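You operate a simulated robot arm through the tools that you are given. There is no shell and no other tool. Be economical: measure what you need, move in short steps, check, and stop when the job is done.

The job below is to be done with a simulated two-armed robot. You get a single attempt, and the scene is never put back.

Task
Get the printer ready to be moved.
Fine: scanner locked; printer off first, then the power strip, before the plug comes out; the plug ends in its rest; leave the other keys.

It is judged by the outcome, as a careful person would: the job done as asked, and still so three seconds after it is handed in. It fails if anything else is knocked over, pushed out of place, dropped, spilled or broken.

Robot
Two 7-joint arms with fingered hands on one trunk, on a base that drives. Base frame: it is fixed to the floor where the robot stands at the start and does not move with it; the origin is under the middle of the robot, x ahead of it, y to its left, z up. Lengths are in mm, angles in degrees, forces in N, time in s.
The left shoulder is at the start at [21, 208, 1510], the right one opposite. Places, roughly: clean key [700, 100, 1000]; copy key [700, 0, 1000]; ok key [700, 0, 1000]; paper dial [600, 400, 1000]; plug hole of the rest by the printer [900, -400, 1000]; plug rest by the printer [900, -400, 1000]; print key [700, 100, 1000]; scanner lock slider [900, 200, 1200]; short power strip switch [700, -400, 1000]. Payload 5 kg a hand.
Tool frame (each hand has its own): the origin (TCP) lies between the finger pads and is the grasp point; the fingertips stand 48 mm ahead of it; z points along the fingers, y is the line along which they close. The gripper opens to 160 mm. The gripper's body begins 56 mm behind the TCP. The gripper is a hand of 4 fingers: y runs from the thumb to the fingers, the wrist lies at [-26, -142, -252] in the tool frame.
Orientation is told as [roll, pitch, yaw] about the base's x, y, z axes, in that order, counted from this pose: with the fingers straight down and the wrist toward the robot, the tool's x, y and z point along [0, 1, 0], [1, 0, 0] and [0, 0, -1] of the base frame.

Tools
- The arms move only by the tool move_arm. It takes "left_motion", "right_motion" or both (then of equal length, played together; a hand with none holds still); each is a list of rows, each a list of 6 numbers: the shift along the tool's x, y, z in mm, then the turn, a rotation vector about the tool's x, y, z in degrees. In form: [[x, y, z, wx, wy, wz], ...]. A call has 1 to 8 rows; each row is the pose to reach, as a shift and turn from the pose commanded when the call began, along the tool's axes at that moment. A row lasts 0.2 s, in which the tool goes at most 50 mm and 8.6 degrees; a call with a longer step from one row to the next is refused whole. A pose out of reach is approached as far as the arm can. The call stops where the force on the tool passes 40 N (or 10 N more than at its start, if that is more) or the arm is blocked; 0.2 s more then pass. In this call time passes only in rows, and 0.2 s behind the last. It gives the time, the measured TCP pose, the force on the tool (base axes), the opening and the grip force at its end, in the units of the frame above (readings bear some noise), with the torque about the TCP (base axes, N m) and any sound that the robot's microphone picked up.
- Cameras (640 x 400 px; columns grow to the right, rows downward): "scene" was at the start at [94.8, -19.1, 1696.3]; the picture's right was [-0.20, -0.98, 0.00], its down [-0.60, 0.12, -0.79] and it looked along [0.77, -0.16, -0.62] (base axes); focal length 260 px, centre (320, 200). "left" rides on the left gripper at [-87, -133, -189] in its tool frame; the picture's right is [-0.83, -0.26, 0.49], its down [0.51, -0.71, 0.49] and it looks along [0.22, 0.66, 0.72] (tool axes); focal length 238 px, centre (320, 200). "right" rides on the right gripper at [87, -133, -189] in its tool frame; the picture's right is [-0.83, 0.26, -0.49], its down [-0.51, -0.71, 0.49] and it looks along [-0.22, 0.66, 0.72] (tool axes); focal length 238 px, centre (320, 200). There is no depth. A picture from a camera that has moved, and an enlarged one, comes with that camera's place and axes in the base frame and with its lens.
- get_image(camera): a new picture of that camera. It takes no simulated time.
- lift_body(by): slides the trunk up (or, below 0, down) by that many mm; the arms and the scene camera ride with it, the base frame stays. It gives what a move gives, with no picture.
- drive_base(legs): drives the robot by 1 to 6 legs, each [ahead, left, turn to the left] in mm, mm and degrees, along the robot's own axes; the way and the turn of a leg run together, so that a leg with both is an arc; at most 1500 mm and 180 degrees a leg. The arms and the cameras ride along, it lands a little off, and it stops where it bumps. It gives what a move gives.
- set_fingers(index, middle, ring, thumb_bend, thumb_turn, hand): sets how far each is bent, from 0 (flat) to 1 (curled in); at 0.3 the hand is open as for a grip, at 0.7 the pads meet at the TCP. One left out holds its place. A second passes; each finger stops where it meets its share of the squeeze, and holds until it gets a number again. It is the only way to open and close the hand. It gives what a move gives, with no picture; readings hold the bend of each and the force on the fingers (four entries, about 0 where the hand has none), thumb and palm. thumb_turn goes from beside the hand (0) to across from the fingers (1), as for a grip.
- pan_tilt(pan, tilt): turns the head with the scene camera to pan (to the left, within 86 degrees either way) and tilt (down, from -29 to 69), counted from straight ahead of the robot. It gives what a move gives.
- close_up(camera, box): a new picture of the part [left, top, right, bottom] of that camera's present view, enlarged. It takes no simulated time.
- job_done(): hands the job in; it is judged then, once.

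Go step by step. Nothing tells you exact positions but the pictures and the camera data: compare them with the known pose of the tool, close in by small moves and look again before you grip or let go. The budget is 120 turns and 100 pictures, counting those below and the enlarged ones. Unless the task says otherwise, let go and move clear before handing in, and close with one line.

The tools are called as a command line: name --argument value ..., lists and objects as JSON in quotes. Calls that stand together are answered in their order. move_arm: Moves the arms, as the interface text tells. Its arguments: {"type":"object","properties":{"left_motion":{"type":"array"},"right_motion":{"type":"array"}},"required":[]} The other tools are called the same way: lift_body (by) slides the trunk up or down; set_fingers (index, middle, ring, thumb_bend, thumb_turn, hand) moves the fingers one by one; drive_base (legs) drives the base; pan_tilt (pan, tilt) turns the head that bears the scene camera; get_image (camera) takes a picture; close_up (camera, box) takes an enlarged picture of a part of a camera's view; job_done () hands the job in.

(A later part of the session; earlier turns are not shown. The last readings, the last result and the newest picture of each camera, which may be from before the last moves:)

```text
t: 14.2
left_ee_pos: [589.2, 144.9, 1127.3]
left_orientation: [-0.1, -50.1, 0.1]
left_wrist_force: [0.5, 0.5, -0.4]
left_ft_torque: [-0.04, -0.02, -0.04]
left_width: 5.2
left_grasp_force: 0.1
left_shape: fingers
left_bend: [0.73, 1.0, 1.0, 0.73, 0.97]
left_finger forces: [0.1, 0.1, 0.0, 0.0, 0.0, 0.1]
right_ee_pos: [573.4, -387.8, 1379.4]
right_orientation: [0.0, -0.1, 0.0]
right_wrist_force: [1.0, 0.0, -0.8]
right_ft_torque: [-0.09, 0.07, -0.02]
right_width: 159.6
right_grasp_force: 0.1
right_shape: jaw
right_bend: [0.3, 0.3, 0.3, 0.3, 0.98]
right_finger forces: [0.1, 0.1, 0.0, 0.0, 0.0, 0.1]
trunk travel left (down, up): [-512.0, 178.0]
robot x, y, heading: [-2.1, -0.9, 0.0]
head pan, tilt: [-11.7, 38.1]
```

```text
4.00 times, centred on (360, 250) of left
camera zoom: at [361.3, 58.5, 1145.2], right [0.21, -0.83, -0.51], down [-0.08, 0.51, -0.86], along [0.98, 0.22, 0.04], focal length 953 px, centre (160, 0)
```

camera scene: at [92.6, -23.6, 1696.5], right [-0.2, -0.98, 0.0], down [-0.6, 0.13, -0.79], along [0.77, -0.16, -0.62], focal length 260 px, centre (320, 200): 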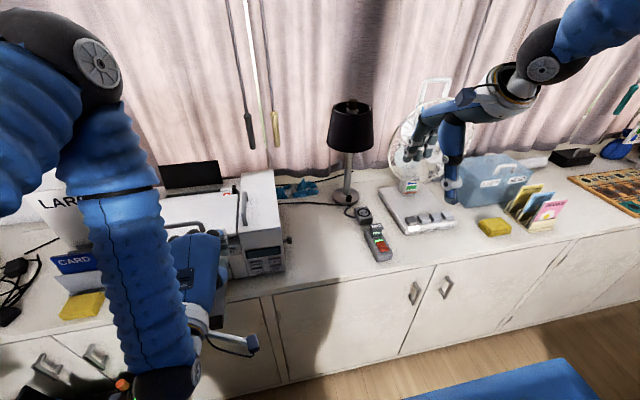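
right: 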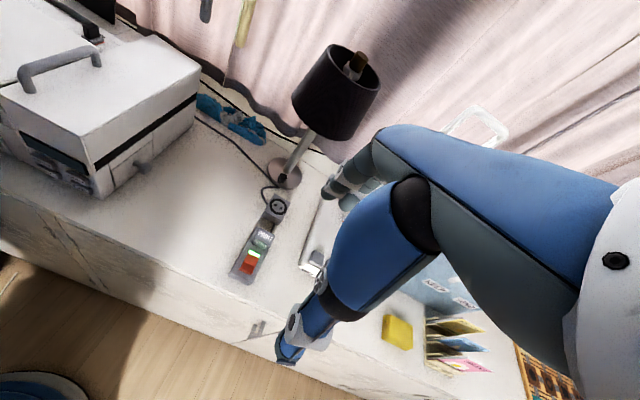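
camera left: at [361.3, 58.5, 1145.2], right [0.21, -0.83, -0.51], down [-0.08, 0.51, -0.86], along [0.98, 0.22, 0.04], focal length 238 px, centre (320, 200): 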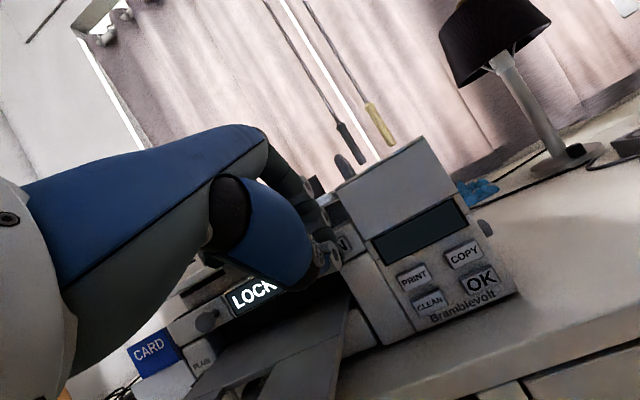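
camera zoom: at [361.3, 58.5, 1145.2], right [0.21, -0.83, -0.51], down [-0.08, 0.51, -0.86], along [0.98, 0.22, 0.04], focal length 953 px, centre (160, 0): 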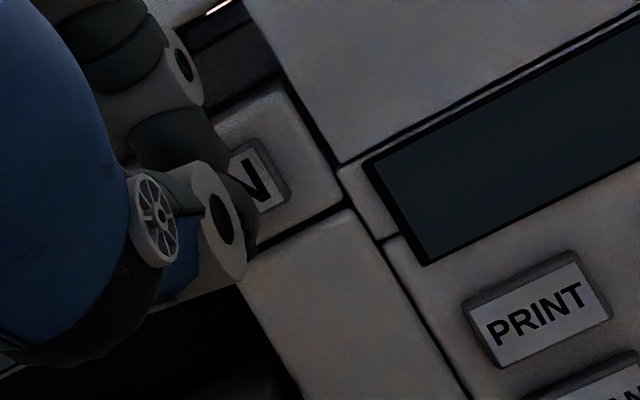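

The tip is lined up with the ON key. I'll press straight forward in small steps.

move_arm --left_motion '[[0, 7.7, 9.2, 0, 0, 0], [0, 12.9, 15.3, 0, 0, 0], [0, 15.4, 18.4, 0, 0, 0], [0, 18, 21.4, 0, 0, 0], [0, 20.6, 24.5, 0, 0, 0]]'

get_image --camera "left"

```text
t: 15.4
left_ee_pos: [616.9, 145.7, 1128.9]
left_orientation: [0.0, -50.2, -0.1]
left_wrist_force: [-23.7, -0.4, 11.8]
left_ft_torque: [-0.17, -0.17, -0.3]
left_width: 4.5
left_grasp_force: 21.3
left_shape: fingers
left_bend: [0.74, 1.0, 1.0, 0.73, 0.97]
left_finger forces: [43.5, 0.0, 0.0, 0.1, 0.1, 0.0]
right_ee_pos: [568.4, -388.8, 1380.8]
right_orientation: [0.0, -0.1, 0.0]
right_wrist_force: [0.1, -1.1, 0.1]
right_ft_torque: [0.0, 0.0, -0.02]
right_width: 159.7
right_grasp_force: 0.1
right_shape: jaw
right_bend: [0.3, 0.3, 0.3, 0.3, 0.98]
right_finger forces: [0.1, 0.1, 0.0, 0.0, 0.0, 0.0]
trunk travel left (down, up): [-512.0, 178.0]
robot x, y, heading: [1.5, 4.8, 0.1]
head pan, tilt: [-11.7, 38.1]
heard: click
```

```text
61 pictures are left
camera left: at [388.7, 59.0, 1148.0], right [0.21, -0.83, -0.51], down [-0.08, 0.51, -0.86], along [0.98, 0.22, 0.04], focal length 238 px, centre (320, 200)
```

left: 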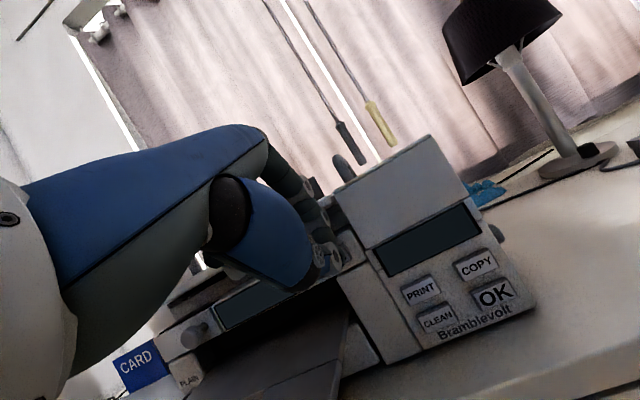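

A click was heard and the display went dark. I'll back straight off and look.

move_arm --left_motion '[[0, -12, -14, 0, 0, 0], [0, -30, -36, 0, 0, 0], [0, -20, -64, 0, 0, 0], [0, 0, -100, 0, 0, 0]]'

get_image --camera "left"

```text
t: 16.4
left_ee_pos: [540.8, 147.8, 1195.3]
left_orientation: [0.0, -50.0, 0.0]
left_wrist_force: [-1.0, 0.3, 0.4]
left_ft_torque: [-0.04, -0.02, 0.02]
left_width: 5.4
left_grasp_force: 0.0
left_shape: fingers
left_bend: [0.74, 1.0, 1.0, 0.73, 0.97]
left_finger forces: [0.0, 0.0, 0.0, 0.0, 0.0, 0.1]
right_ee_pos: [570.3, -388.5, 1380.5]
right_orientation: [0.0, 0.0, 0.0]
right_wrist_force: [-1.1, -0.5, 1.5]
right_ft_torque: [-0.01, -0.1, -0.05]
right_width: 159.6
right_grasp_force: 0.0
right_shape: jaw
right_bend: [0.3, 0.3, 0.3, 0.3, 0.98]
right_finger forces: [0.0, 0.0, 0.0, 0.0, 0.0, 0.1]
trunk travel left (down, up): [-512.0, 178.0]
robot x, y, heading: [-0.2, -1.1, 0.0]
head pan, tilt: [-11.7, 38.1]
```

```text
60 pictures are left
camera left: at [311.0, 61.6, 1214.0], right [0.21, -0.83, -0.51], down [-0.08, 0.51, -0.86], along [0.98, 0.22, 0.04], focal length 238 px, centre (320, 200)
```

left: 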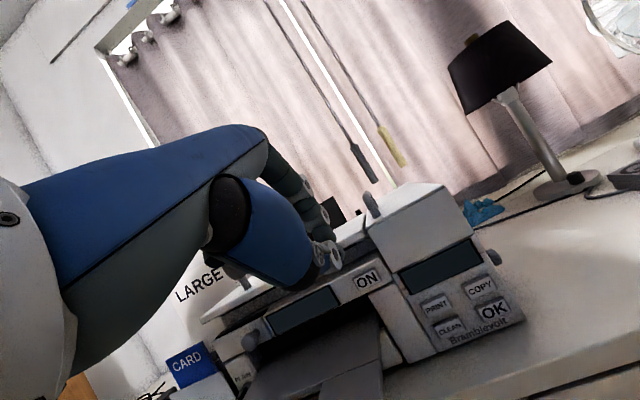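

The printer is off. Next is the power strip: the rocker is near (660, -365), the plug near (732, -367) and the rest near (850, -364). I'll look closely at all of them.

close_up --camera "scene" --box '[360, 218, 408, 266]'

close_up --camera "right" --box '[215, 180, 305, 285]'

close_up --camera "scene" --box '[200, 235, 260, 272]'

```text
8.33 times, centred on (384, 242) of scene
camera zoom: at [92.6, -19.3, 1696.5], right [-0.2, -0.98, 0.0], down [-0.6, 0.13, -0.79], along [0.77, -0.16, -0.62], focal length 2169 px, centre (-213, -150)
```

zoom: 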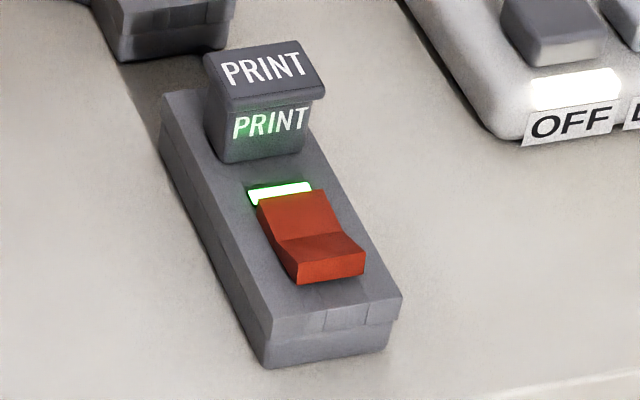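

```text
3.81 times, centred on (260, 232) of right
camera zoom: at [436.5, -302.5, 1569.6], right [0.26, -0.83, 0.49], down [-0.71, -0.51, -0.49], along [0.66, -0.22, -0.72], focal length 908 px, centre (549, 76)
```

zoom: 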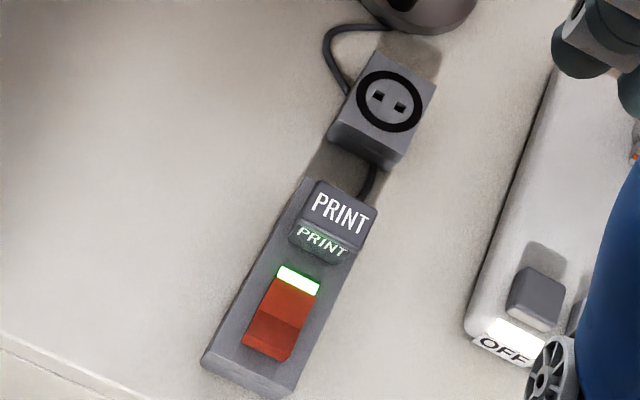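

```text
10.67 times, centred on (230, 254) of scene
camera zoom: at [92.6, -19.3, 1696.5], right [-0.2, -0.98, 0.0], down [-0.6, 0.13, -0.79], along [0.77, -0.16, -0.62], focal length 2776 px, centre (1280, -371)
```

zoom: 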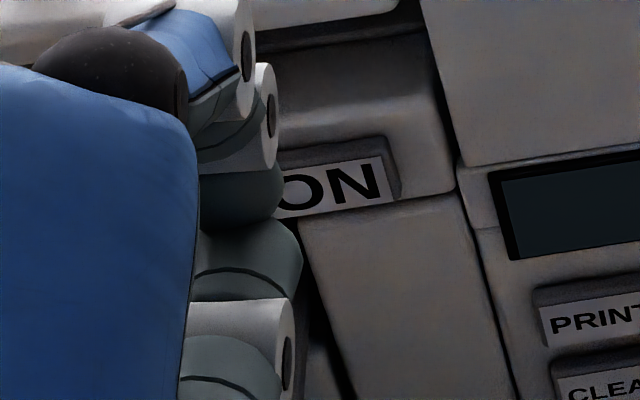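

The rocker's far half is down with the light on, so pressing the near half at about (641, -362) turns it off. I'll shape the right hand and hover above it.

set_fingers --hand "right" --index 0.76 --middle 1 --ring 1 --thumb_bend 0.76

move_arm --right_motion '[[5, 15, 48, 0, 0, 0], [10, 30, 96, 0, 0, 0], [15, 45, 143, 0, 0, 0], [20, 60, 190, 0, 0, 0], [20, 66, 235, 0, 0, 0], [20, 68, 270, 0, 0, 0], [20, 68, 300, 0, 0, 0]]'

close_up --camera "scene" --box '[340, 170, 436, 270]'

get_image --camera "right"

```text
t: 17.4
left_ee_pos: [541.7, 147.8, 1195.5]
left_orientation: [0.0, -50.0, 0.0]
left_wrist_force: [-0.3, -0.2, 0.0]
left_ft_torque: [-0.01, 0.04, 0.04]
left_width: 5.2
left_grasp_force: 0.1
left_shape: fingers
left_bend: [0.74, 1.0, 1.0, 0.73, 0.97]
left_finger forces: [0.0, 0.1, 0.0, 0.0, 0.1, 0.0]
right_ee_pos: [572.9, -389.7, 1379.8]
right_orientation: [0.0, 0.0, 0.0]
right_wrist_force: [-0.5, 0.5, 0.4]
right_ft_torque: [0.02, -0.03, 0.01]
right_width: 5.3
right_grasp_force: 0.1
right_shape: fingers
right_bend: [0.72, 1.0, 1.0, 0.73, 0.97]
right_finger forces: [0.0, 0.0, 0.0, 0.0, 0.1, 0.1]
trunk travel left (down, up): [-512.0, 178.0]
robot x, y, heading: [0.3, 1.4, -0.3]
head pan, tilt: [-11.7, 38.1]
```

```text
refused: row 1 steps farther than a row can; nothing moved
```

```text
4.00 times, centred on (388, 220) of scene
camera zoom: at [94.4, -19.3, 1696.3], right [-0.2, -0.98, 0.0], down [-0.6, 0.13, -0.79], along [0.77, -0.16, -0.62], focal length 1041 px, centre (48, 120)
```

zoom: 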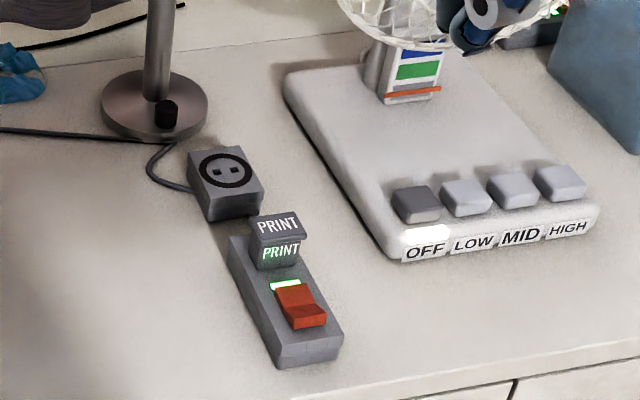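

```text
55 pictures are left
camera right: at [438.2, -302.5, 1568.9], right [0.26, -0.83, 0.49], down [-0.71, -0.51, -0.49], along [0.66, -0.22, -0.72], focal length 238 px, centre (320, 200)
```

right: 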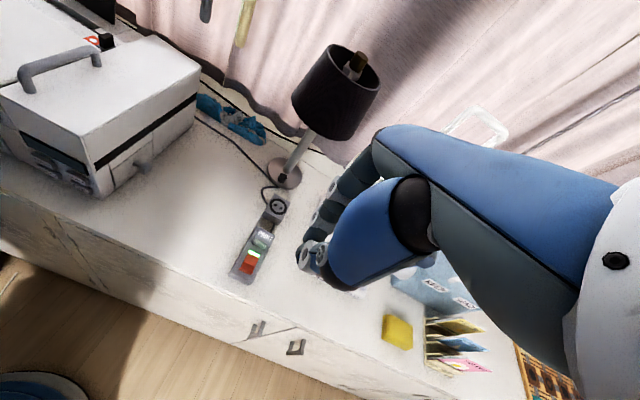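

The strip and fan are clear of each other. I'll redo the descent in smaller steps.

move_arm --right_motion '[[4, 15, 40, 0, 0, 0], [8, 30, 80, 0, 0, 0], [12, 45, 120, 0, 0, 0], [16, 58, 160, 0, 0, 0], [20, 66, 200, 0, 0, 0], [20, 68, 240, 0, 0, 0], [20, 68, 270, 0, 0, 0], [20, 68, 290, 0, 0, 0]]'

close_up --camera "scene" --box '[340, 190, 436, 270]'

close_up --camera "right" --box '[200, 140, 360, 280]'

```text
t: 19.2
left_ee_pos: [542.4, 148.0, 1195.5]
left_orientation: [0.0, -50.0, 0.0]
left_wrist_force: [-1.0, -1.1, 0.4]
left_ft_torque: [0.02, 0.0, -0.02]
left_width: 5.6
left_grasp_force: 0.1
left_shape: fingers
left_bend: [0.74, 1.0, 1.0, 0.73, 0.97]
left_finger forces: [0.0, 0.0, 0.0, 0.1, 0.0, 0.1]
right_ee_pos: [640.0, -368.4, 1089.2]
right_orientation: [0.0, 0.0, 0.0]
right_wrist_force: [0.5, 0.1, 0.2]
right_ft_torque: [0.05, 0.09, 0.05]
right_width: 5.5
right_grasp_force: 0.1
right_shape: fingers
right_bend: [0.72, 1.0, 1.0, 0.73, 0.97]
right_finger forces: [0.0, 0.0, 0.0, 0.0, 0.0, 0.0]
trunk travel left (down, up): [-512.0, 178.0]
robot x, y, heading: [1.9, 5.1, 0.1]
head pan, tilt: [-11.7, 38.1]
```

```text
5.00 times, centred on (388, 230) of scene
camera zoom: at [95.3, -19.4, 1696.3], right [-0.2, -0.98, 0.0], down [-0.6, 0.13, -0.79], along [0.77, -0.16, -0.62], focal length 1301 px, centre (-20, 50)
```

zoom: 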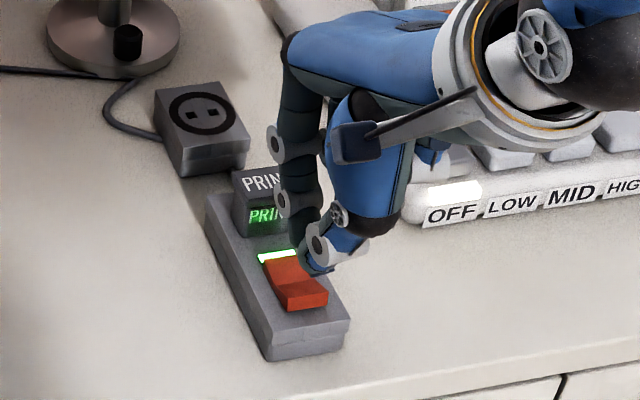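

```text
2.86 times, centred on (280, 210) of right
camera zoom: at [507.4, -281.7, 1277.7], right [0.26, -0.83, 0.49], down [-0.71, -0.51, -0.49], along [0.66, -0.22, -0.72], focal length 681 px, centre (434, 171)
```

zoom: 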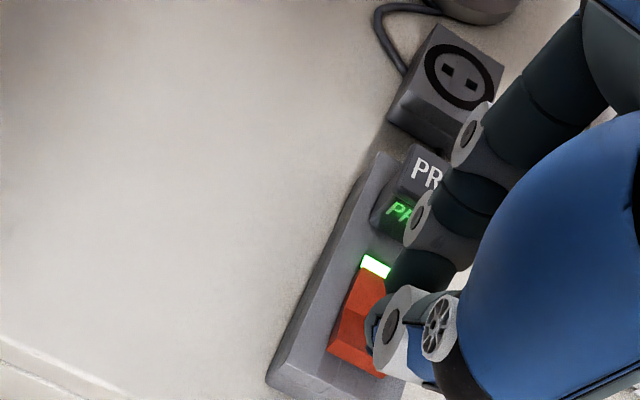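

The tip hangs over the rocker's near half. I'll press down in small steps.

move_arm --right_motion '[[3, -1, 25, 0, 0, 0], [3, -1, 36, 0, 0, 0], [3, -1, 41, 0, 0, 0], [3, -1, 45, 0, 0, 0], [3, -1, 49, 0, 0, 0], [3, -1, 53, 0, 0, 0]]'

close_up --camera "scene" --box '[340, 190, 436, 270]'

```text
t: 20.6
left_ee_pos: [541.3, 149.4, 1196.4]
left_orientation: [0.0, -50.0, -0.1]
left_wrist_force: [-0.1, -0.3, 0.5]
left_ft_torque: [0.0, 0.03, 0.01]
left_width: 5.2
left_grasp_force: 0.0
left_shape: fingers
left_bend: [0.74, 1.0, 1.0, 0.73, 0.97]
left_finger forces: [0.1, 0.0, 0.0, 0.1, 0.1, 0.0]
right_ee_pos: [639.4, -365.2, 1038.9]
right_orientation: [0.1, -0.2, 0.0]
right_wrist_force: [-0.1, -1.7, 23.8]
right_ft_torque: [0.33, -0.24, -0.06]
right_width: 4.7
right_grasp_force: 0.0
right_shape: fingers
right_bend: [0.75, 1.0, 1.0, 0.74, 0.97]
right_finger forces: [0.0, 0.0, 0.0, 0.0, 0.0, 0.0]
trunk travel left (down, up): [-512.0, 178.0]
robot x, y, heading: [-3.6, 1.6, 0.0]
head pan, tilt: [-11.7, 38.1]
```

```text
5.00 times, centred on (388, 230) of scene
camera zoom: at [93.1, -18.6, 1696.7], right [-0.2, -0.98, 0.0], down [-0.6, 0.12, -0.79], along [0.77, -0.16, -0.62], focal length 1301 px, centre (-20, 50)
```

zoom: 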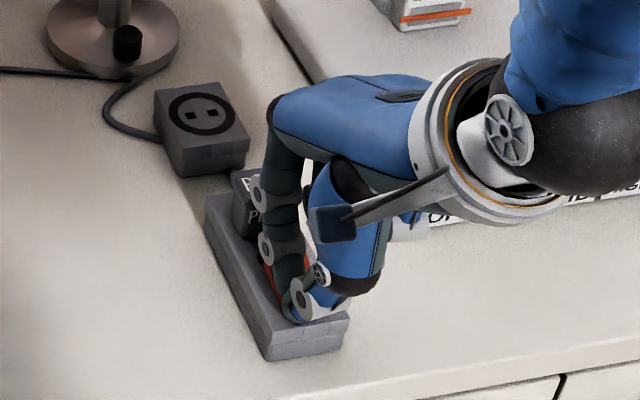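

The force is 24 N and the green glow seems gone. I'll lift off and look.

move_arm --right_motion '[[0, 0, -30, 0, 0, 0], [0, -20, -70, 0, 0, 0], [0, -60, -100, 0, 0, 0]]'

close_up --camera "scene" --box '[340, 190, 436, 270]'

close_up --camera "right" --box '[200, 100, 392, 260]'

```text
t: 21.4
left_ee_pos: [540.3, 149.1, 1195.1]
left_orientation: [0.1, -50.1, 0.1]
left_wrist_force: [-1.7, 0.2, -0.2]
left_ft_torque: [-0.01, -0.03, 0.01]
left_width: 5.4
left_grasp_force: 0.0
left_shape: fingers
left_bend: [0.74, 1.0, 1.0, 0.73, 0.97]
left_finger forces: [0.0, 0.0, 0.0, 0.0, 0.0, 0.0]
right_ee_pos: [577.0, -363.9, 1135.5]
right_orientation: [0.0, 0.0, 0.0]
right_wrist_force: [0.0, 0.2, -0.1]
right_ft_torque: [-0.03, -0.1, -0.01]
right_width: 5.4
right_grasp_force: 0.2
right_shape: fingers
right_bend: [0.75, 1.0, 1.0, 0.74, 0.97]
right_finger forces: [0.0, 0.0, 0.0, 0.0, 0.0, 0.0]
trunk travel left (down, up): [-512.0, 178.0]
robot x, y, heading: [1.7, -4.2, 0.2]
head pan, tilt: [-11.7, 38.1]
```

```text
5.00 times, centred on (388, 230) of scene
camera zoom: at [92.5, -19.5, 1696.5], right [-0.2, -0.98, 0.0], down [-0.6, 0.12, -0.79], along [0.77, -0.16, -0.62], focal length 1301 px, centre (-20, 50)
```

zoom: 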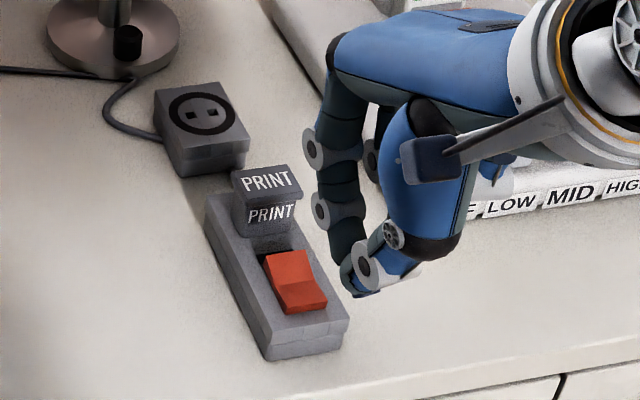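

```text
2.50 times, centred on (296, 180) of right
camera zoom: at [443.9, -277.3, 1324.6], right [0.26, -0.83, 0.49], down [-0.71, -0.51, -0.49], along [0.66, -0.22, -0.72], focal length 596 px, centre (380, 250)
```

zoom: 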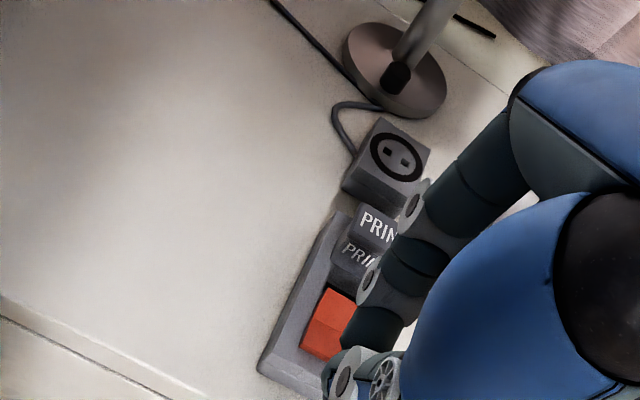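

The strip's light is out and the strip hasn't moved. Next is the plug, whose cap centre is at about (720, -362, 1035), to be gripped along x. I'll open index, middle and thumb and look at the hand.

set_fingers --hand "right" --index 0.5 --middle 0.5 --thumb_bend 0.5

move_arm --right_motion '[[0, 45, 0, 0, 0, 0], [2, 90, 0, 0, 0, 0], [2, 130, 0, 0, 0, 0], [2, 143, 0, 0, 0, 0]]'

close_up --camera "scene" --box '[330, 140, 458, 260]'

get_image --camera "right"

```text
t: 22.4
left_ee_pos: [541.5, 149.6, 1196.3]
left_orientation: [0.0, -50.0, 0.0]
left_wrist_force: [-0.3, 0.5, 0.7]
left_ft_torque: [-0.02, 0.0, -0.01]
left_width: 5.3
left_grasp_force: 0.0
left_shape: fingers
left_bend: [0.74, 1.0, 1.0, 0.73, 0.97]
left_finger forces: [0.0, 0.0, 0.1, 0.1, 0.0, 0.0]
right_ee_pos: [579.0, -363.5, 1135.3]
right_orientation: [-0.1, -0.1, 0.0]
right_wrist_force: [-1.5, -0.2, 0.8]
right_ft_torque: [0.01, -0.03, -0.03]
right_width: 90.8
right_grasp_force: 0.1
right_shape: fingers
right_bend: [0.5, 0.5, 1.0, 0.5, 0.97]
right_finger forces: [0.1, 0.0, 0.0, 0.0, 0.0, 0.0]
trunk travel left (down, up): [-512.0, 178.0]
robot x, y, heading: [-3.0, -2.0, 0.0]
head pan, tilt: [-11.7, 38.1]
```

```text
t: 23.4
left_ee_pos: [542.2, 148.4, 1194.7]
left_orientation: [0.0, -50.0, -0.1]
left_wrist_force: [-0.4, 0.1, -0.2]
left_ft_torque: [-0.08, 0.01, 0.01]
left_width: 5.4
left_grasp_force: 0.1
left_shape: fingers
left_bend: [0.74, 1.0, 1.0, 0.73, 0.97]
left_finger forces: [0.0, 0.1, 0.0, 0.1, 0.1, 0.1]
right_ee_pos: [723.7, -362.5, 1138.0]
right_orientation: [0.0, 0.0, -0.1]
right_wrist_force: [0.3, -0.1, -0.6]
right_ft_torque: [-0.04, -0.07, 0.0]
right_width: 91.1
right_grasp_force: 0.0
right_shape: fingers
right_bend: [0.5, 0.5, 1.0, 0.5, 0.97]
right_finger forces: [0.0, 0.0, 0.0, 0.0, 0.0, 0.0]
trunk travel left (down, up): [-512.0, 178.0]
robot x, y, heading: [-1.7, -0.2, -0.0]
head pan, tilt: [-11.7, 38.1]
```

```text
3.33 times, centred on (394, 200) of scene
camera zoom: at [95.0, -19.0, 1696.3], right [-0.2, -0.98, 0.0], down [-0.6, 0.12, -0.79], along [0.77, -0.16, -0.62], focal length 868 px, centre (73, 200)
```

zoom: 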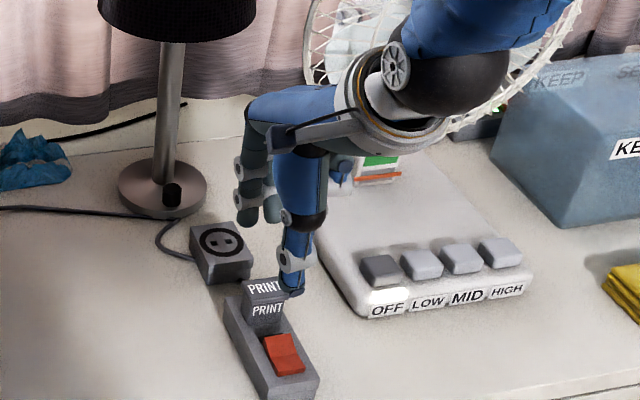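

```text
48 pictures are left
camera right: at [588.7, -275.9, 1327.0], right [0.26, -0.83, 0.49], down [-0.71, -0.51, -0.49], along [0.66, -0.22, -0.72], focal length 238 px, centre (320, 200)
```

right: 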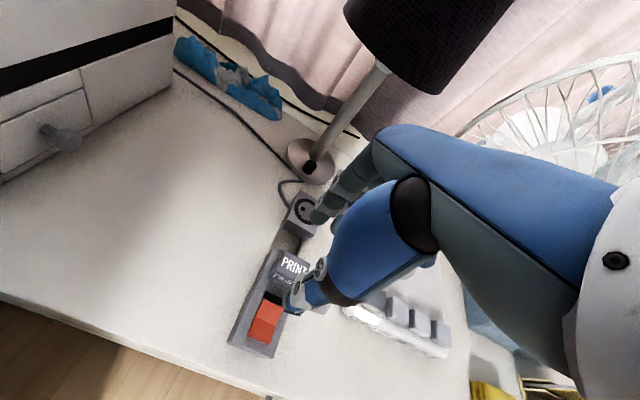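

The fingers span index y +6 and middle y −21 relative to the TCP. I'll zoom with the wrist camera to fix the plug's place better.

close_up --camera "right" --box '[230, 180, 326, 300]'

close_up --camera "scene" --box '[356, 200, 404, 240]'

```text
3.33 times, centred on (278, 240) of right
camera zoom: at [588.7, -275.9, 1327.0], right [0.26, -0.83, 0.49], down [-0.71, -0.51, -0.49], along [0.66, -0.22, -0.72], focal length 794 px, centre (460, 67)
```

zoom: 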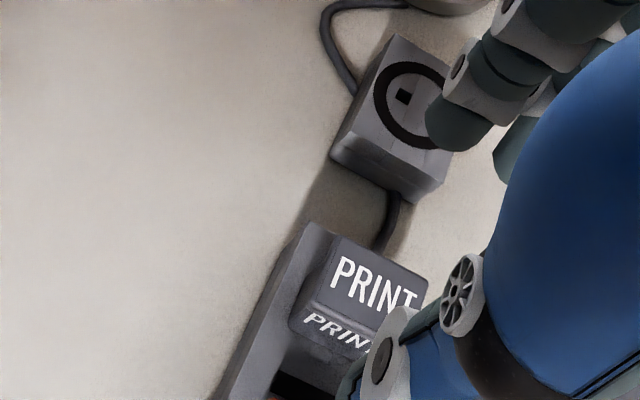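

```text
10.00 times, centred on (380, 220) of scene
camera zoom: at [95.0, -19.0, 1696.3], right [-0.2, -0.98, 0.0], down [-0.6, 0.12, -0.79], along [0.77, -0.16, -0.62], focal length 2603 px, centre (-280, 0)
```

zoom: 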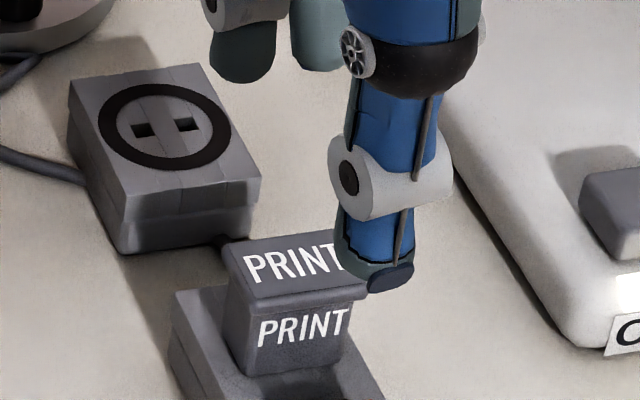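

The plug's cap spans about x 709–745 and y −341…−386, with its top at 1031. The rocker ends near x 677, so I'll narrow the opening to keep the thumb off it and centre over the plug.

set_fingers --hand "right" --index 0.58 --middle 0.58 --thumb_bend 0.59

move_arm --right_motion '[[5, 4, 20, 0, 0, 0], [5, 4, 35, 0, 0, 0]]'

close_up --camera "scene" --box '[350, 195, 414, 245]'

close_up --camera "right" --box '[240, 180, 350, 300]'

```text
t: 24.4
left_ee_pos: [541.6, 148.5, 1196.0]
left_orientation: [0.0, -49.9, 0.0]
left_wrist_force: [0.5, 0.2, 0.6]
left_ft_torque: [0.02, 0.02, 0.01]
left_width: 5.4
left_grasp_force: 0.0
left_shape: fingers
left_bend: [0.74, 1.0, 1.0, 0.73, 0.97]
left_finger forces: [0.0, 0.0, 0.0, 0.0, 0.1, 0.1]
right_ee_pos: [720.9, -362.3, 1137.2]
right_orientation: [0.0, 0.0, 0.0]
right_wrist_force: [0.0, -0.6, 0.2]
right_ft_torque: [0.05, -0.01, 0.04]
right_width: 60.0
right_grasp_force: 0.1
right_shape: fingers
right_bend: [0.57, 0.57, 1.0, 0.59, 0.97]
right_finger forces: [0.0, 0.1, 0.0, 0.0, 0.1, 0.2]
trunk travel left (down, up): [-512.0, 178.0]
robot x, y, heading: [0.9, -2.0, -0.4]
head pan, tilt: [-11.7, 38.1]
```

```text
t: 25.0
left_ee_pos: [542.4, 149.2, 1195.2]
left_orientation: [0.1, -50.0, 0.0]
left_wrist_force: [0.1, -0.8, 0.0]
left_ft_torque: [0.01, 0.01, 0.02]
left_width: 5.3
left_grasp_force: 0.2
left_shape: fingers
left_bend: [0.74, 1.0, 1.0, 0.73, 0.97]
left_finger forces: [0.0, 0.0, 0.1, 0.0, 0.0, 0.0]
right_ee_pos: [726.7, -358.4, 1099.5]
right_orientation: [0.0, 0.0, 0.0]
right_wrist_force: [-1.0, -0.5, 0.6]
right_ft_torque: [0.03, 0.07, 0.02]
right_width: 59.8
right_grasp_force: 0.1
right_shape: fingers
right_bend: [0.57, 0.57, 1.0, 0.59, 0.97]
right_finger forces: [0.0, 0.0, 0.0, 0.1, 0.0, 0.0]
trunk travel left (down, up): [-512.0, 178.0]
robot x, y, heading: [0.8, -0.7, -0.3]
head pan, tilt: [-11.7, 38.1]
```

```text
8.00 times, centred on (382, 220) of scene
camera zoom: at [94.7, -19.9, 1696.3], right [-0.2, -0.98, 0.0], down [-0.6, 0.13, -0.79], along [0.77, -0.16, -0.62], focal length 2082 px, centre (-176, 40)
```

zoom: 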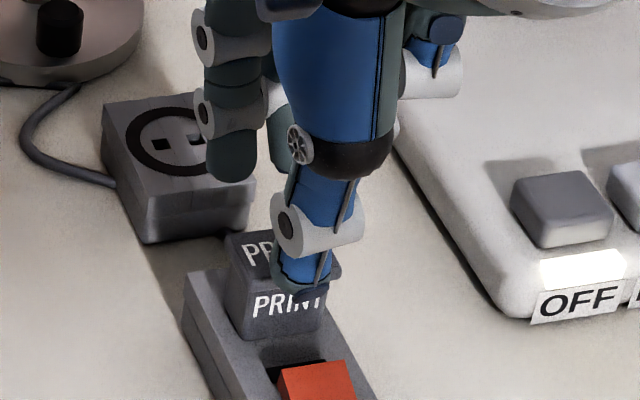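

```text
3.33 times, centred on (295, 240) of right
camera zoom: at [592.4, -272.2, 1289.6], right [0.26, -0.83, 0.49], down [-0.71, -0.51, -0.49], along [0.66, -0.22, -0.72], focal length 794 px, centre (403, 67)
```

zoom: 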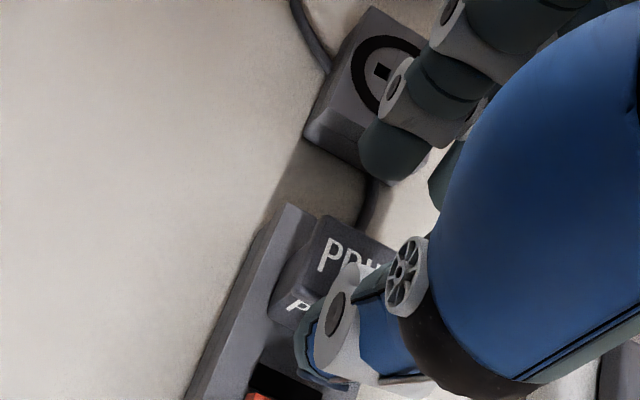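

The thumb is just in front of the cap and the fingers just behind it. I'll lower 38 mm in careful steps.

move_arm --right_motion '[[0, 0, 12, 0, 0, 0], [0, 0, 22, 0, 0, 0], [0, 0, 30, 0, 0, 0], [0, 0, 35, 0, 0, 0], [0, 0, 38, 0, 0, 0]]'

close_up --camera "scene" --box '[350, 195, 414, 245]'

close_up --camera "right" --box '[240, 180, 350, 300]'

```text
t: 26.2
left_ee_pos: [542.1, 149.5, 1195.4]
left_orientation: [0.0, -49.9, -0.1]
left_wrist_force: [-0.5, -0.3, -1.4]
left_ft_torque: [-0.02, -0.03, -0.02]
left_width: 5.3
left_grasp_force: 0.0
left_shape: fingers
left_bend: [0.74, 1.0, 1.0, 0.73, 0.97]
left_finger forces: [0.1, 0.0, 0.1, 0.0, 0.0, 0.1]
right_ee_pos: [726.5, -359.4, 1063.5]
right_orientation: [0.0, -0.1, 0.0]
right_wrist_force: [0.1, 0.0, 0.4]
right_ft_torque: [0.01, 0.0, -0.02]
right_width: 60.1
right_grasp_force: 0.1
right_shape: fingers
right_bend: [0.57, 0.57, 1.0, 0.59, 0.97]
right_finger forces: [0.0, 0.1, 0.0, 0.0, 0.1, 0.0]
trunk travel left (down, up): [-512.0, 178.0]
robot x, y, heading: [-1.8, 4.0, -0.4]
head pan, tilt: [-11.7, 38.1]
```

```text
8.00 times, centred on (382, 220) of scene
camera zoom: at [94.7, -19.1, 1696.3], right [-0.2, -0.98, 0.0], down [-0.6, 0.12, -0.79], along [0.77, -0.16, -0.62], focal length 2082 px, centre (-176, 40)
```

zoom: 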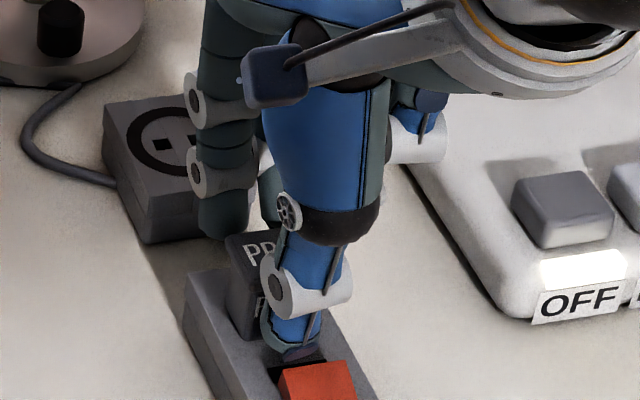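

```text
3.33 times, centred on (295, 240) of right
camera zoom: at [592.5, -272.4, 1253.1], right [0.26, -0.83, 0.49], down [-0.71, -0.51, -0.49], along [0.66, -0.22, -0.72], focal length 794 px, centre (403, 67)
```

zoom: 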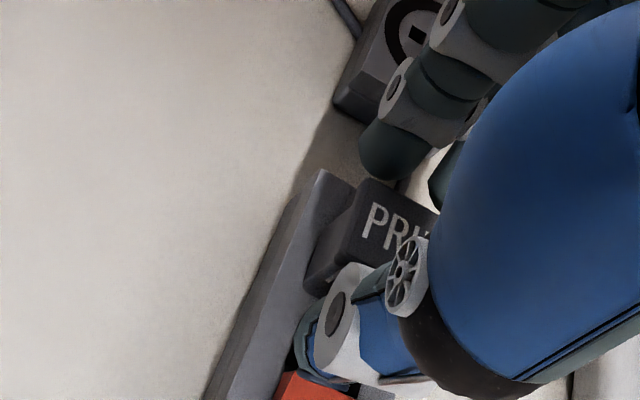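

The hand is around the cap, touching nothing and clear of the rocker. I'll close on the plug.

set_fingers --hand "right" --index 0.72 --middle 0.72 --thumb_bend 0.72

close_up --camera "scene" --box '[350, 195, 414, 245]'

```text
t: 27.2
left_ee_pos: [543.4, 148.7, 1194.5]
left_orientation: [0.1, -49.9, 0.0]
left_wrist_force: [0.3, -0.5, 0.5]
left_ft_torque: [0.01, -0.03, -0.01]
left_width: 5.3
left_grasp_force: 0.1
left_shape: fingers
left_bend: [0.74, 1.0, 1.0, 0.73, 0.97]
left_finger forces: [0.0, 0.1, 0.0, 0.0, 0.1, 0.0]
right_ee_pos: [726.7, -359.2, 1064.0]
right_orientation: [0.0, -0.1, -0.1]
right_wrist_force: [6.4, -0.1, 1.5]
right_ft_torque: [0.0, -0.38, 0.12]
right_width: 39.7
right_grasp_force: 21.3
right_shape: fingers
right_bend: [0.63, 0.65, 1.0, 0.64, 0.96]
right_finger forces: [13.2, 10.6, 0.0, 0.0, 18.8, 0.0]
trunk travel left (down, up): [-512.0, 178.0]
robot x, y, heading: [-0.8, 2.5, 0.2]
head pan, tilt: [-11.7, 38.1]
```

```text
8.00 times, centred on (382, 220) of scene
camera zoom: at [95.6, -19.2, 1696.3], right [-0.2, -0.98, 0.0], down [-0.6, 0.12, -0.79], along [0.77, -0.16, -0.62], focal length 2082 px, centre (-176, 40)
```

zoom: 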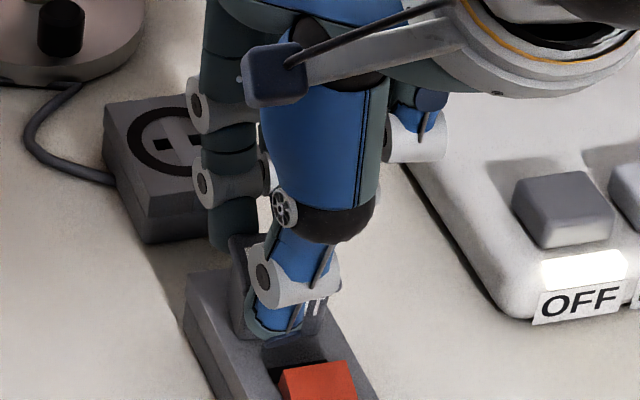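

A solid grip, about 20 N shared by thumb and both fingers. I'll pull straight up.

move_arm --right_motion '[[0, 0, -3, 0, 0, 0], [0, 0, -7, 0, 0, 0], [0, 0, -12, 0, 0, 0], [0, 0, -18, 0, 0, 0], [0, 0, -26, 0, 0, 0]]'

close_up --camera "scene" --box '[350, 195, 414, 245]'

```text
t: 28.4
left_ee_pos: [541.4, 148.3, 1194.6]
left_orientation: [0.0, -50.0, 0.1]
left_wrist_force: [0.9, -0.1, 0.1]
left_ft_torque: [-0.01, -0.02, -0.02]
left_width: 5.2
left_grasp_force: 0.1
left_shape: fingers
left_bend: [0.74, 1.0, 1.0, 0.73, 0.97]
left_finger forces: [0.0, 0.1, 0.0, 0.0, 0.1, 0.0]
right_ee_pos: [724.5, -359.8, 1090.7]
right_orientation: [0.1, 0.0, -0.1]
right_wrist_force: [-0.1, -0.4, -1.6]
right_ft_torque: [-0.04, -0.01, -0.01]
right_width: 39.6
right_grasp_force: 20.0
right_shape: fingers
right_bend: [0.63, 0.66, 1.0, 0.65, 0.96]
right_finger forces: [11.7, 8.0, 0.0, 0.0, 19.9, 0.0]
trunk travel left (down, up): [-512.0, 178.0]
robot x, y, heading: [-0.7, -2.5, -0.3]
head pan, tilt: [-11.7, 38.1]
```

```text
8.00 times, centred on (382, 220) of scene
camera zoom: at [94.4, -18.9, 1696.4], right [-0.2, -0.98, 0.0], down [-0.6, 0.12, -0.79], along [0.77, -0.16, -0.62], focal length 2082 px, centre (-176, 40)
```

zoom: 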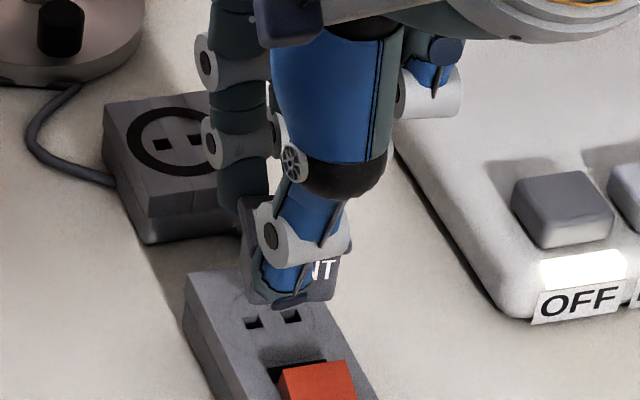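

The plug is out of the strip and its slots are visible. I'll measure the strip's and the rest's slots in one sharp picture for the exact shift.

close_up --camera "scene" --box '[360, 205, 392, 245]'

```text
10.00 times, centred on (376, 225) of scene
camera zoom: at [94.4, -18.9, 1696.4], right [-0.2, -0.98, 0.0], down [-0.6, 0.12, -0.79], along [0.77, -0.16, -0.62], focal length 2603 px, centre (-240, -50)
```

zoom: 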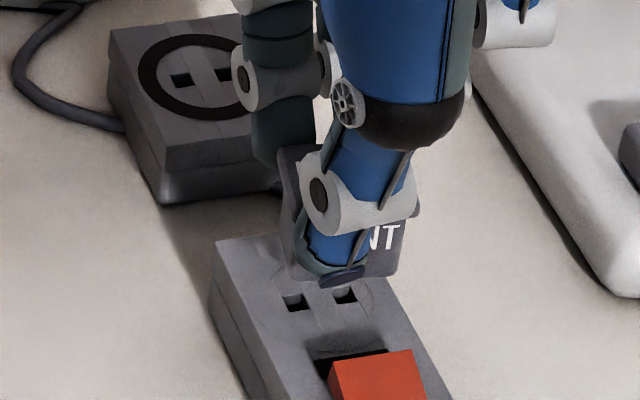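

The rest's slots lie 128.6 mm further ahead and 0.7 mm to the left of the strip's. I'll raise a little more and carry the plug over the rest.

move_arm --right_motion '[[0, 0, -20, 0, 0, 0], [0.2, 30, -24, 0, 0, 0], [0.4, 62, -24, 0, 0, 0], [0.6, 94, -24, 0, 0, 0], [0.7, 118, -24, 0, 0, 0], [0.7, 128.6, -24, 0, 0, 0]]'

close_up --camera "scene" --box '[345, 180, 409, 230]'

get_image --camera "right"

```text
t: 29.8
left_ee_pos: [542.2, 149.1, 1195.6]
left_orientation: [-0.1, -50.0, 0.0]
left_wrist_force: [0.8, -0.4, -0.3]
left_ft_torque: [-0.01, 0.01, 0.01]
left_width: 5.2
left_grasp_force: 0.0
left_shape: fingers
left_bend: [0.74, 1.0, 1.0, 0.73, 0.97]
left_finger forces: [0.0, 0.0, 0.0, 0.0, 0.1, 0.0]
right_ee_pos: [852.3, -358.9, 1113.5]
right_orientation: [0.0, 0.0, 0.0]
right_wrist_force: [0.5, 0.4, -0.4]
right_ft_torque: [0.01, -0.03, 0.03]
right_width: 40.0
right_grasp_force: 19.9
right_shape: fingers
right_bend: [0.63, 0.66, 1.0, 0.65, 0.96]
right_finger forces: [11.5, 8.2, 0.2, 0.0, 19.6, 0.0]
trunk travel left (down, up): [-512.0, 178.0]
robot x, y, heading: [-1.4, -0.7, 0.1]
head pan, tilt: [-11.7, 38.1]
```

```text
8.00 times, centred on (377, 205) of scene
camera zoom: at [94.7, -19.0, 1696.3], right [-0.2, -0.98, 0.0], down [-0.6, 0.12, -0.79], along [0.77, -0.16, -0.62], focal length 2082 px, centre (-136, 160)
```

zoom: 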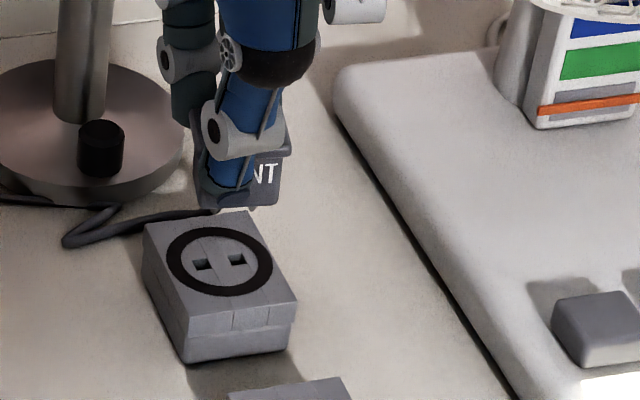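

```text
37 pictures are left
camera right: at [719.3, -271.8, 1303.6], right [0.26, -0.83, 0.49], down [-0.71, -0.51, -0.49], along [0.66, -0.22, -0.72], focal length 238 px, centre (320, 200)
```

right: 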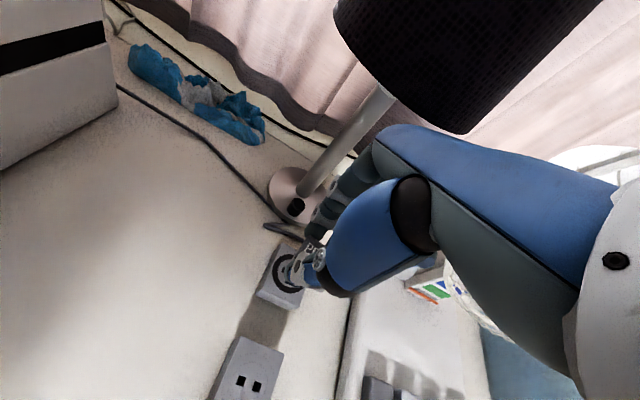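

The rest has not moved. Cross-checking both cameras suggests the tops sit lower than I assumed, which changes the shift slightly, so I'll measure it better with the wrist camera.

close_up --camera "right" --box '[200, 300, 300, 400]'

close_up --camera "right" --box '[245, 215, 341, 315]'

close_up --camera "scene" --box '[355, 205, 403, 245]'

```text
4.00 times, centred on (250, 350) of right
camera zoom: at [719.3, -271.8, 1303.6], right [0.26, -0.83, 0.49], down [-0.71, -0.51, -0.49], along [0.66, -0.22, -0.72], focal length 953 px, centre (600, -400)
```

zoom: 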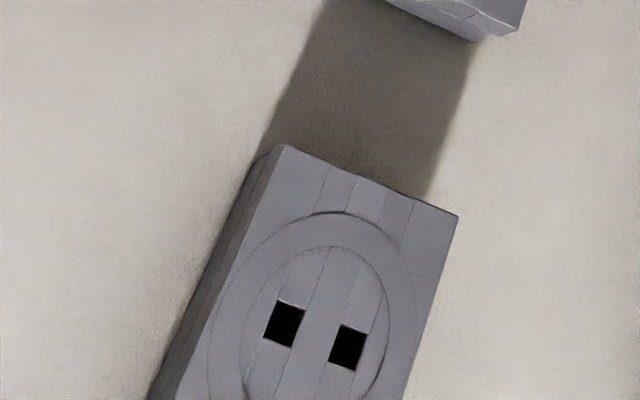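

```text
4.00 times, centred on (293, 265) of right
camera zoom: at [719.3, -271.8, 1303.6], right [0.26, -0.83, 0.49], down [-0.71, -0.51, -0.49], along [0.66, -0.22, -0.72], focal length 953 px, centre (428, -60)
```

zoom: 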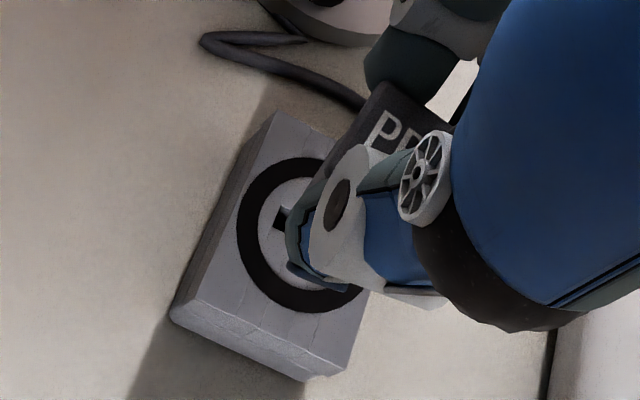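

```text
10.00 times, centred on (379, 225) of scene
camera zoom: at [94.7, -19.0, 1696.3], right [-0.2, -0.98, 0.0], down [-0.6, 0.12, -0.79], along [0.77, -0.16, -0.62], focal length 2603 px, centre (-270, -50)
```

zoom: 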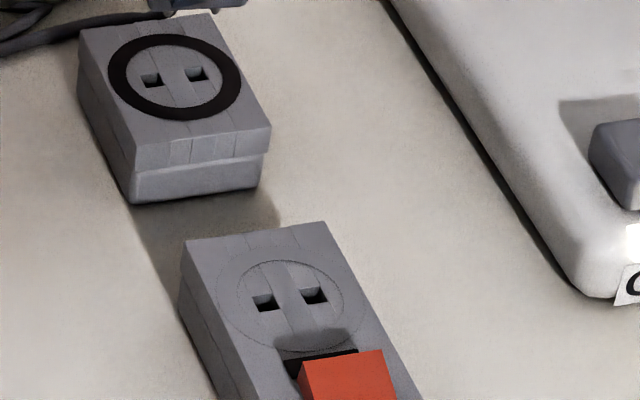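

Both tops are at z ≈ 988, giving a true shift of about (130.6, −0.3). I'll correct the position and lower halfway to check the pins against the slots.

move_arm --right_motion '[[-0.8, 2, 0, 0, 0, 0], [-0.8, 2, 12, 0, 0, 0], [-0.8, 2, 24, 0, 0, 0]]'

close_up --camera "scene" --box '[352, 190, 394, 225]'

close_up --camera "right" --box '[245, 215, 341, 315]'

```text
t: 30.6
left_ee_pos: [542.0, 148.2, 1195.2]
left_orientation: [0.0, -50.0, 0.0]
left_wrist_force: [0.2, -0.5, 1.0]
left_ft_torque: [-0.02, 0.0, -0.01]
left_width: 5.1
left_grasp_force: 0.2
left_shape: fingers
left_bend: [0.74, 1.0, 1.0, 0.73, 0.97]
left_finger forces: [0.0, 0.0, 0.0, 0.1, 0.0, 0.1]
right_ee_pos: [855.5, -358.7, 1090.0]
right_orientation: [0.0, 0.1, 0.0]
right_wrist_force: [0.0, -0.1, 0.1]
right_ft_torque: [0.03, 0.03, -0.02]
right_width: 39.8
right_grasp_force: 19.8
right_shape: fingers
right_bend: [0.63, 0.66, 1.0, 0.65, 0.96]
right_finger forces: [11.5, 8.0, 0.0, 0.1, 19.6, 0.1]
trunk travel left (down, up): [-512.0, 178.0]
robot x, y, heading: [-3.0, 1.0, -0.0]
head pan, tilt: [-11.7, 38.1]
```

```text
11.43 times, centred on (373, 208) of scene
camera zoom: at [95.3, -19.3, 1696.3], right [-0.2, -0.98, 0.0], down [-0.6, 0.13, -0.79], along [0.77, -0.16, -0.62], focal length 2975 px, centre (-286, 114)
```

zoom: 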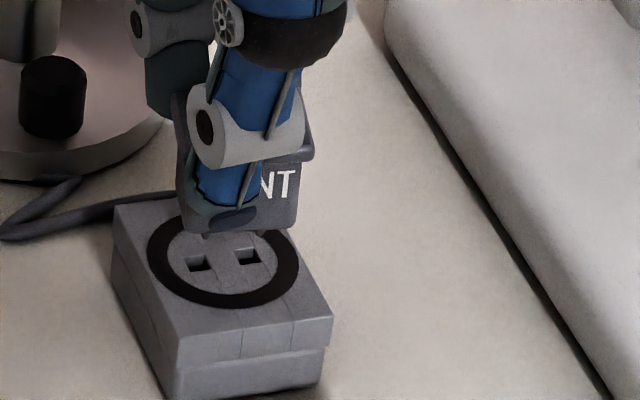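

```text
4.00 times, centred on (293, 265) of right
camera zoom: at [722.0, -272.1, 1279.1], right [0.26, -0.83, 0.49], down [-0.71, -0.51, -0.49], along [0.66, -0.22, -0.72], focal length 953 px, centre (428, -60)
```

zoom: 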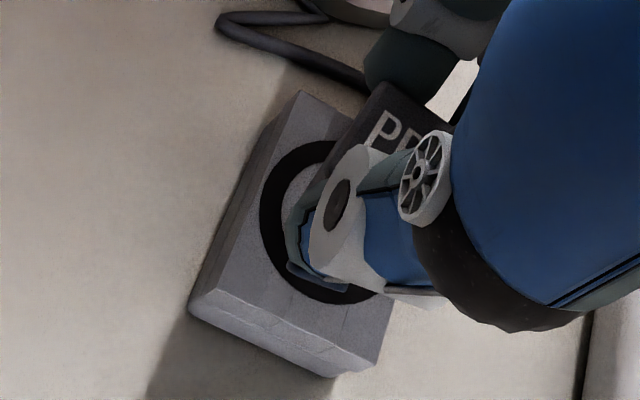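

The pins are just visible under the plug. I'll zoom further to compare them with the slots.

close_up --camera "scene" --box '[360, 203, 384, 218]'

```text
16.00 times, centred on (372, 210) of scene
camera zoom: at [95.3, -19.3, 1696.3], right [-0.2, -0.98, 0.0], down [-0.6, 0.13, -0.79], along [0.77, -0.16, -0.62], focal length 4165 px, centre (-512, 32)
```

zoom: 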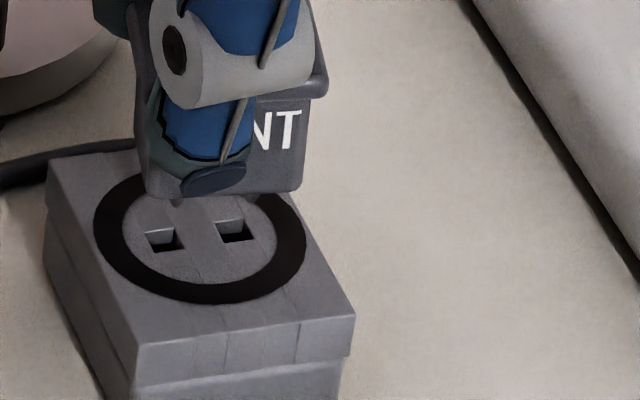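

The left pin tip is visible; one tighter zoom to measure it against its slot.

close_up --camera "scene" --box '[364, 207, 378, 216]'

```text
16.00 times, centred on (371, 212) of scene
camera zoom: at [95.3, -19.3, 1696.3], right [-0.2, -0.98, 0.0], down [-0.6, 0.13, -0.79], along [0.77, -0.16, -0.62], focal length 4165 px, centre (-496, 16)
```

zoom: 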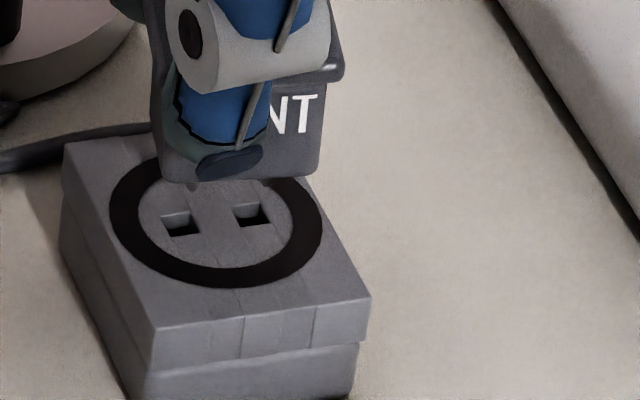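

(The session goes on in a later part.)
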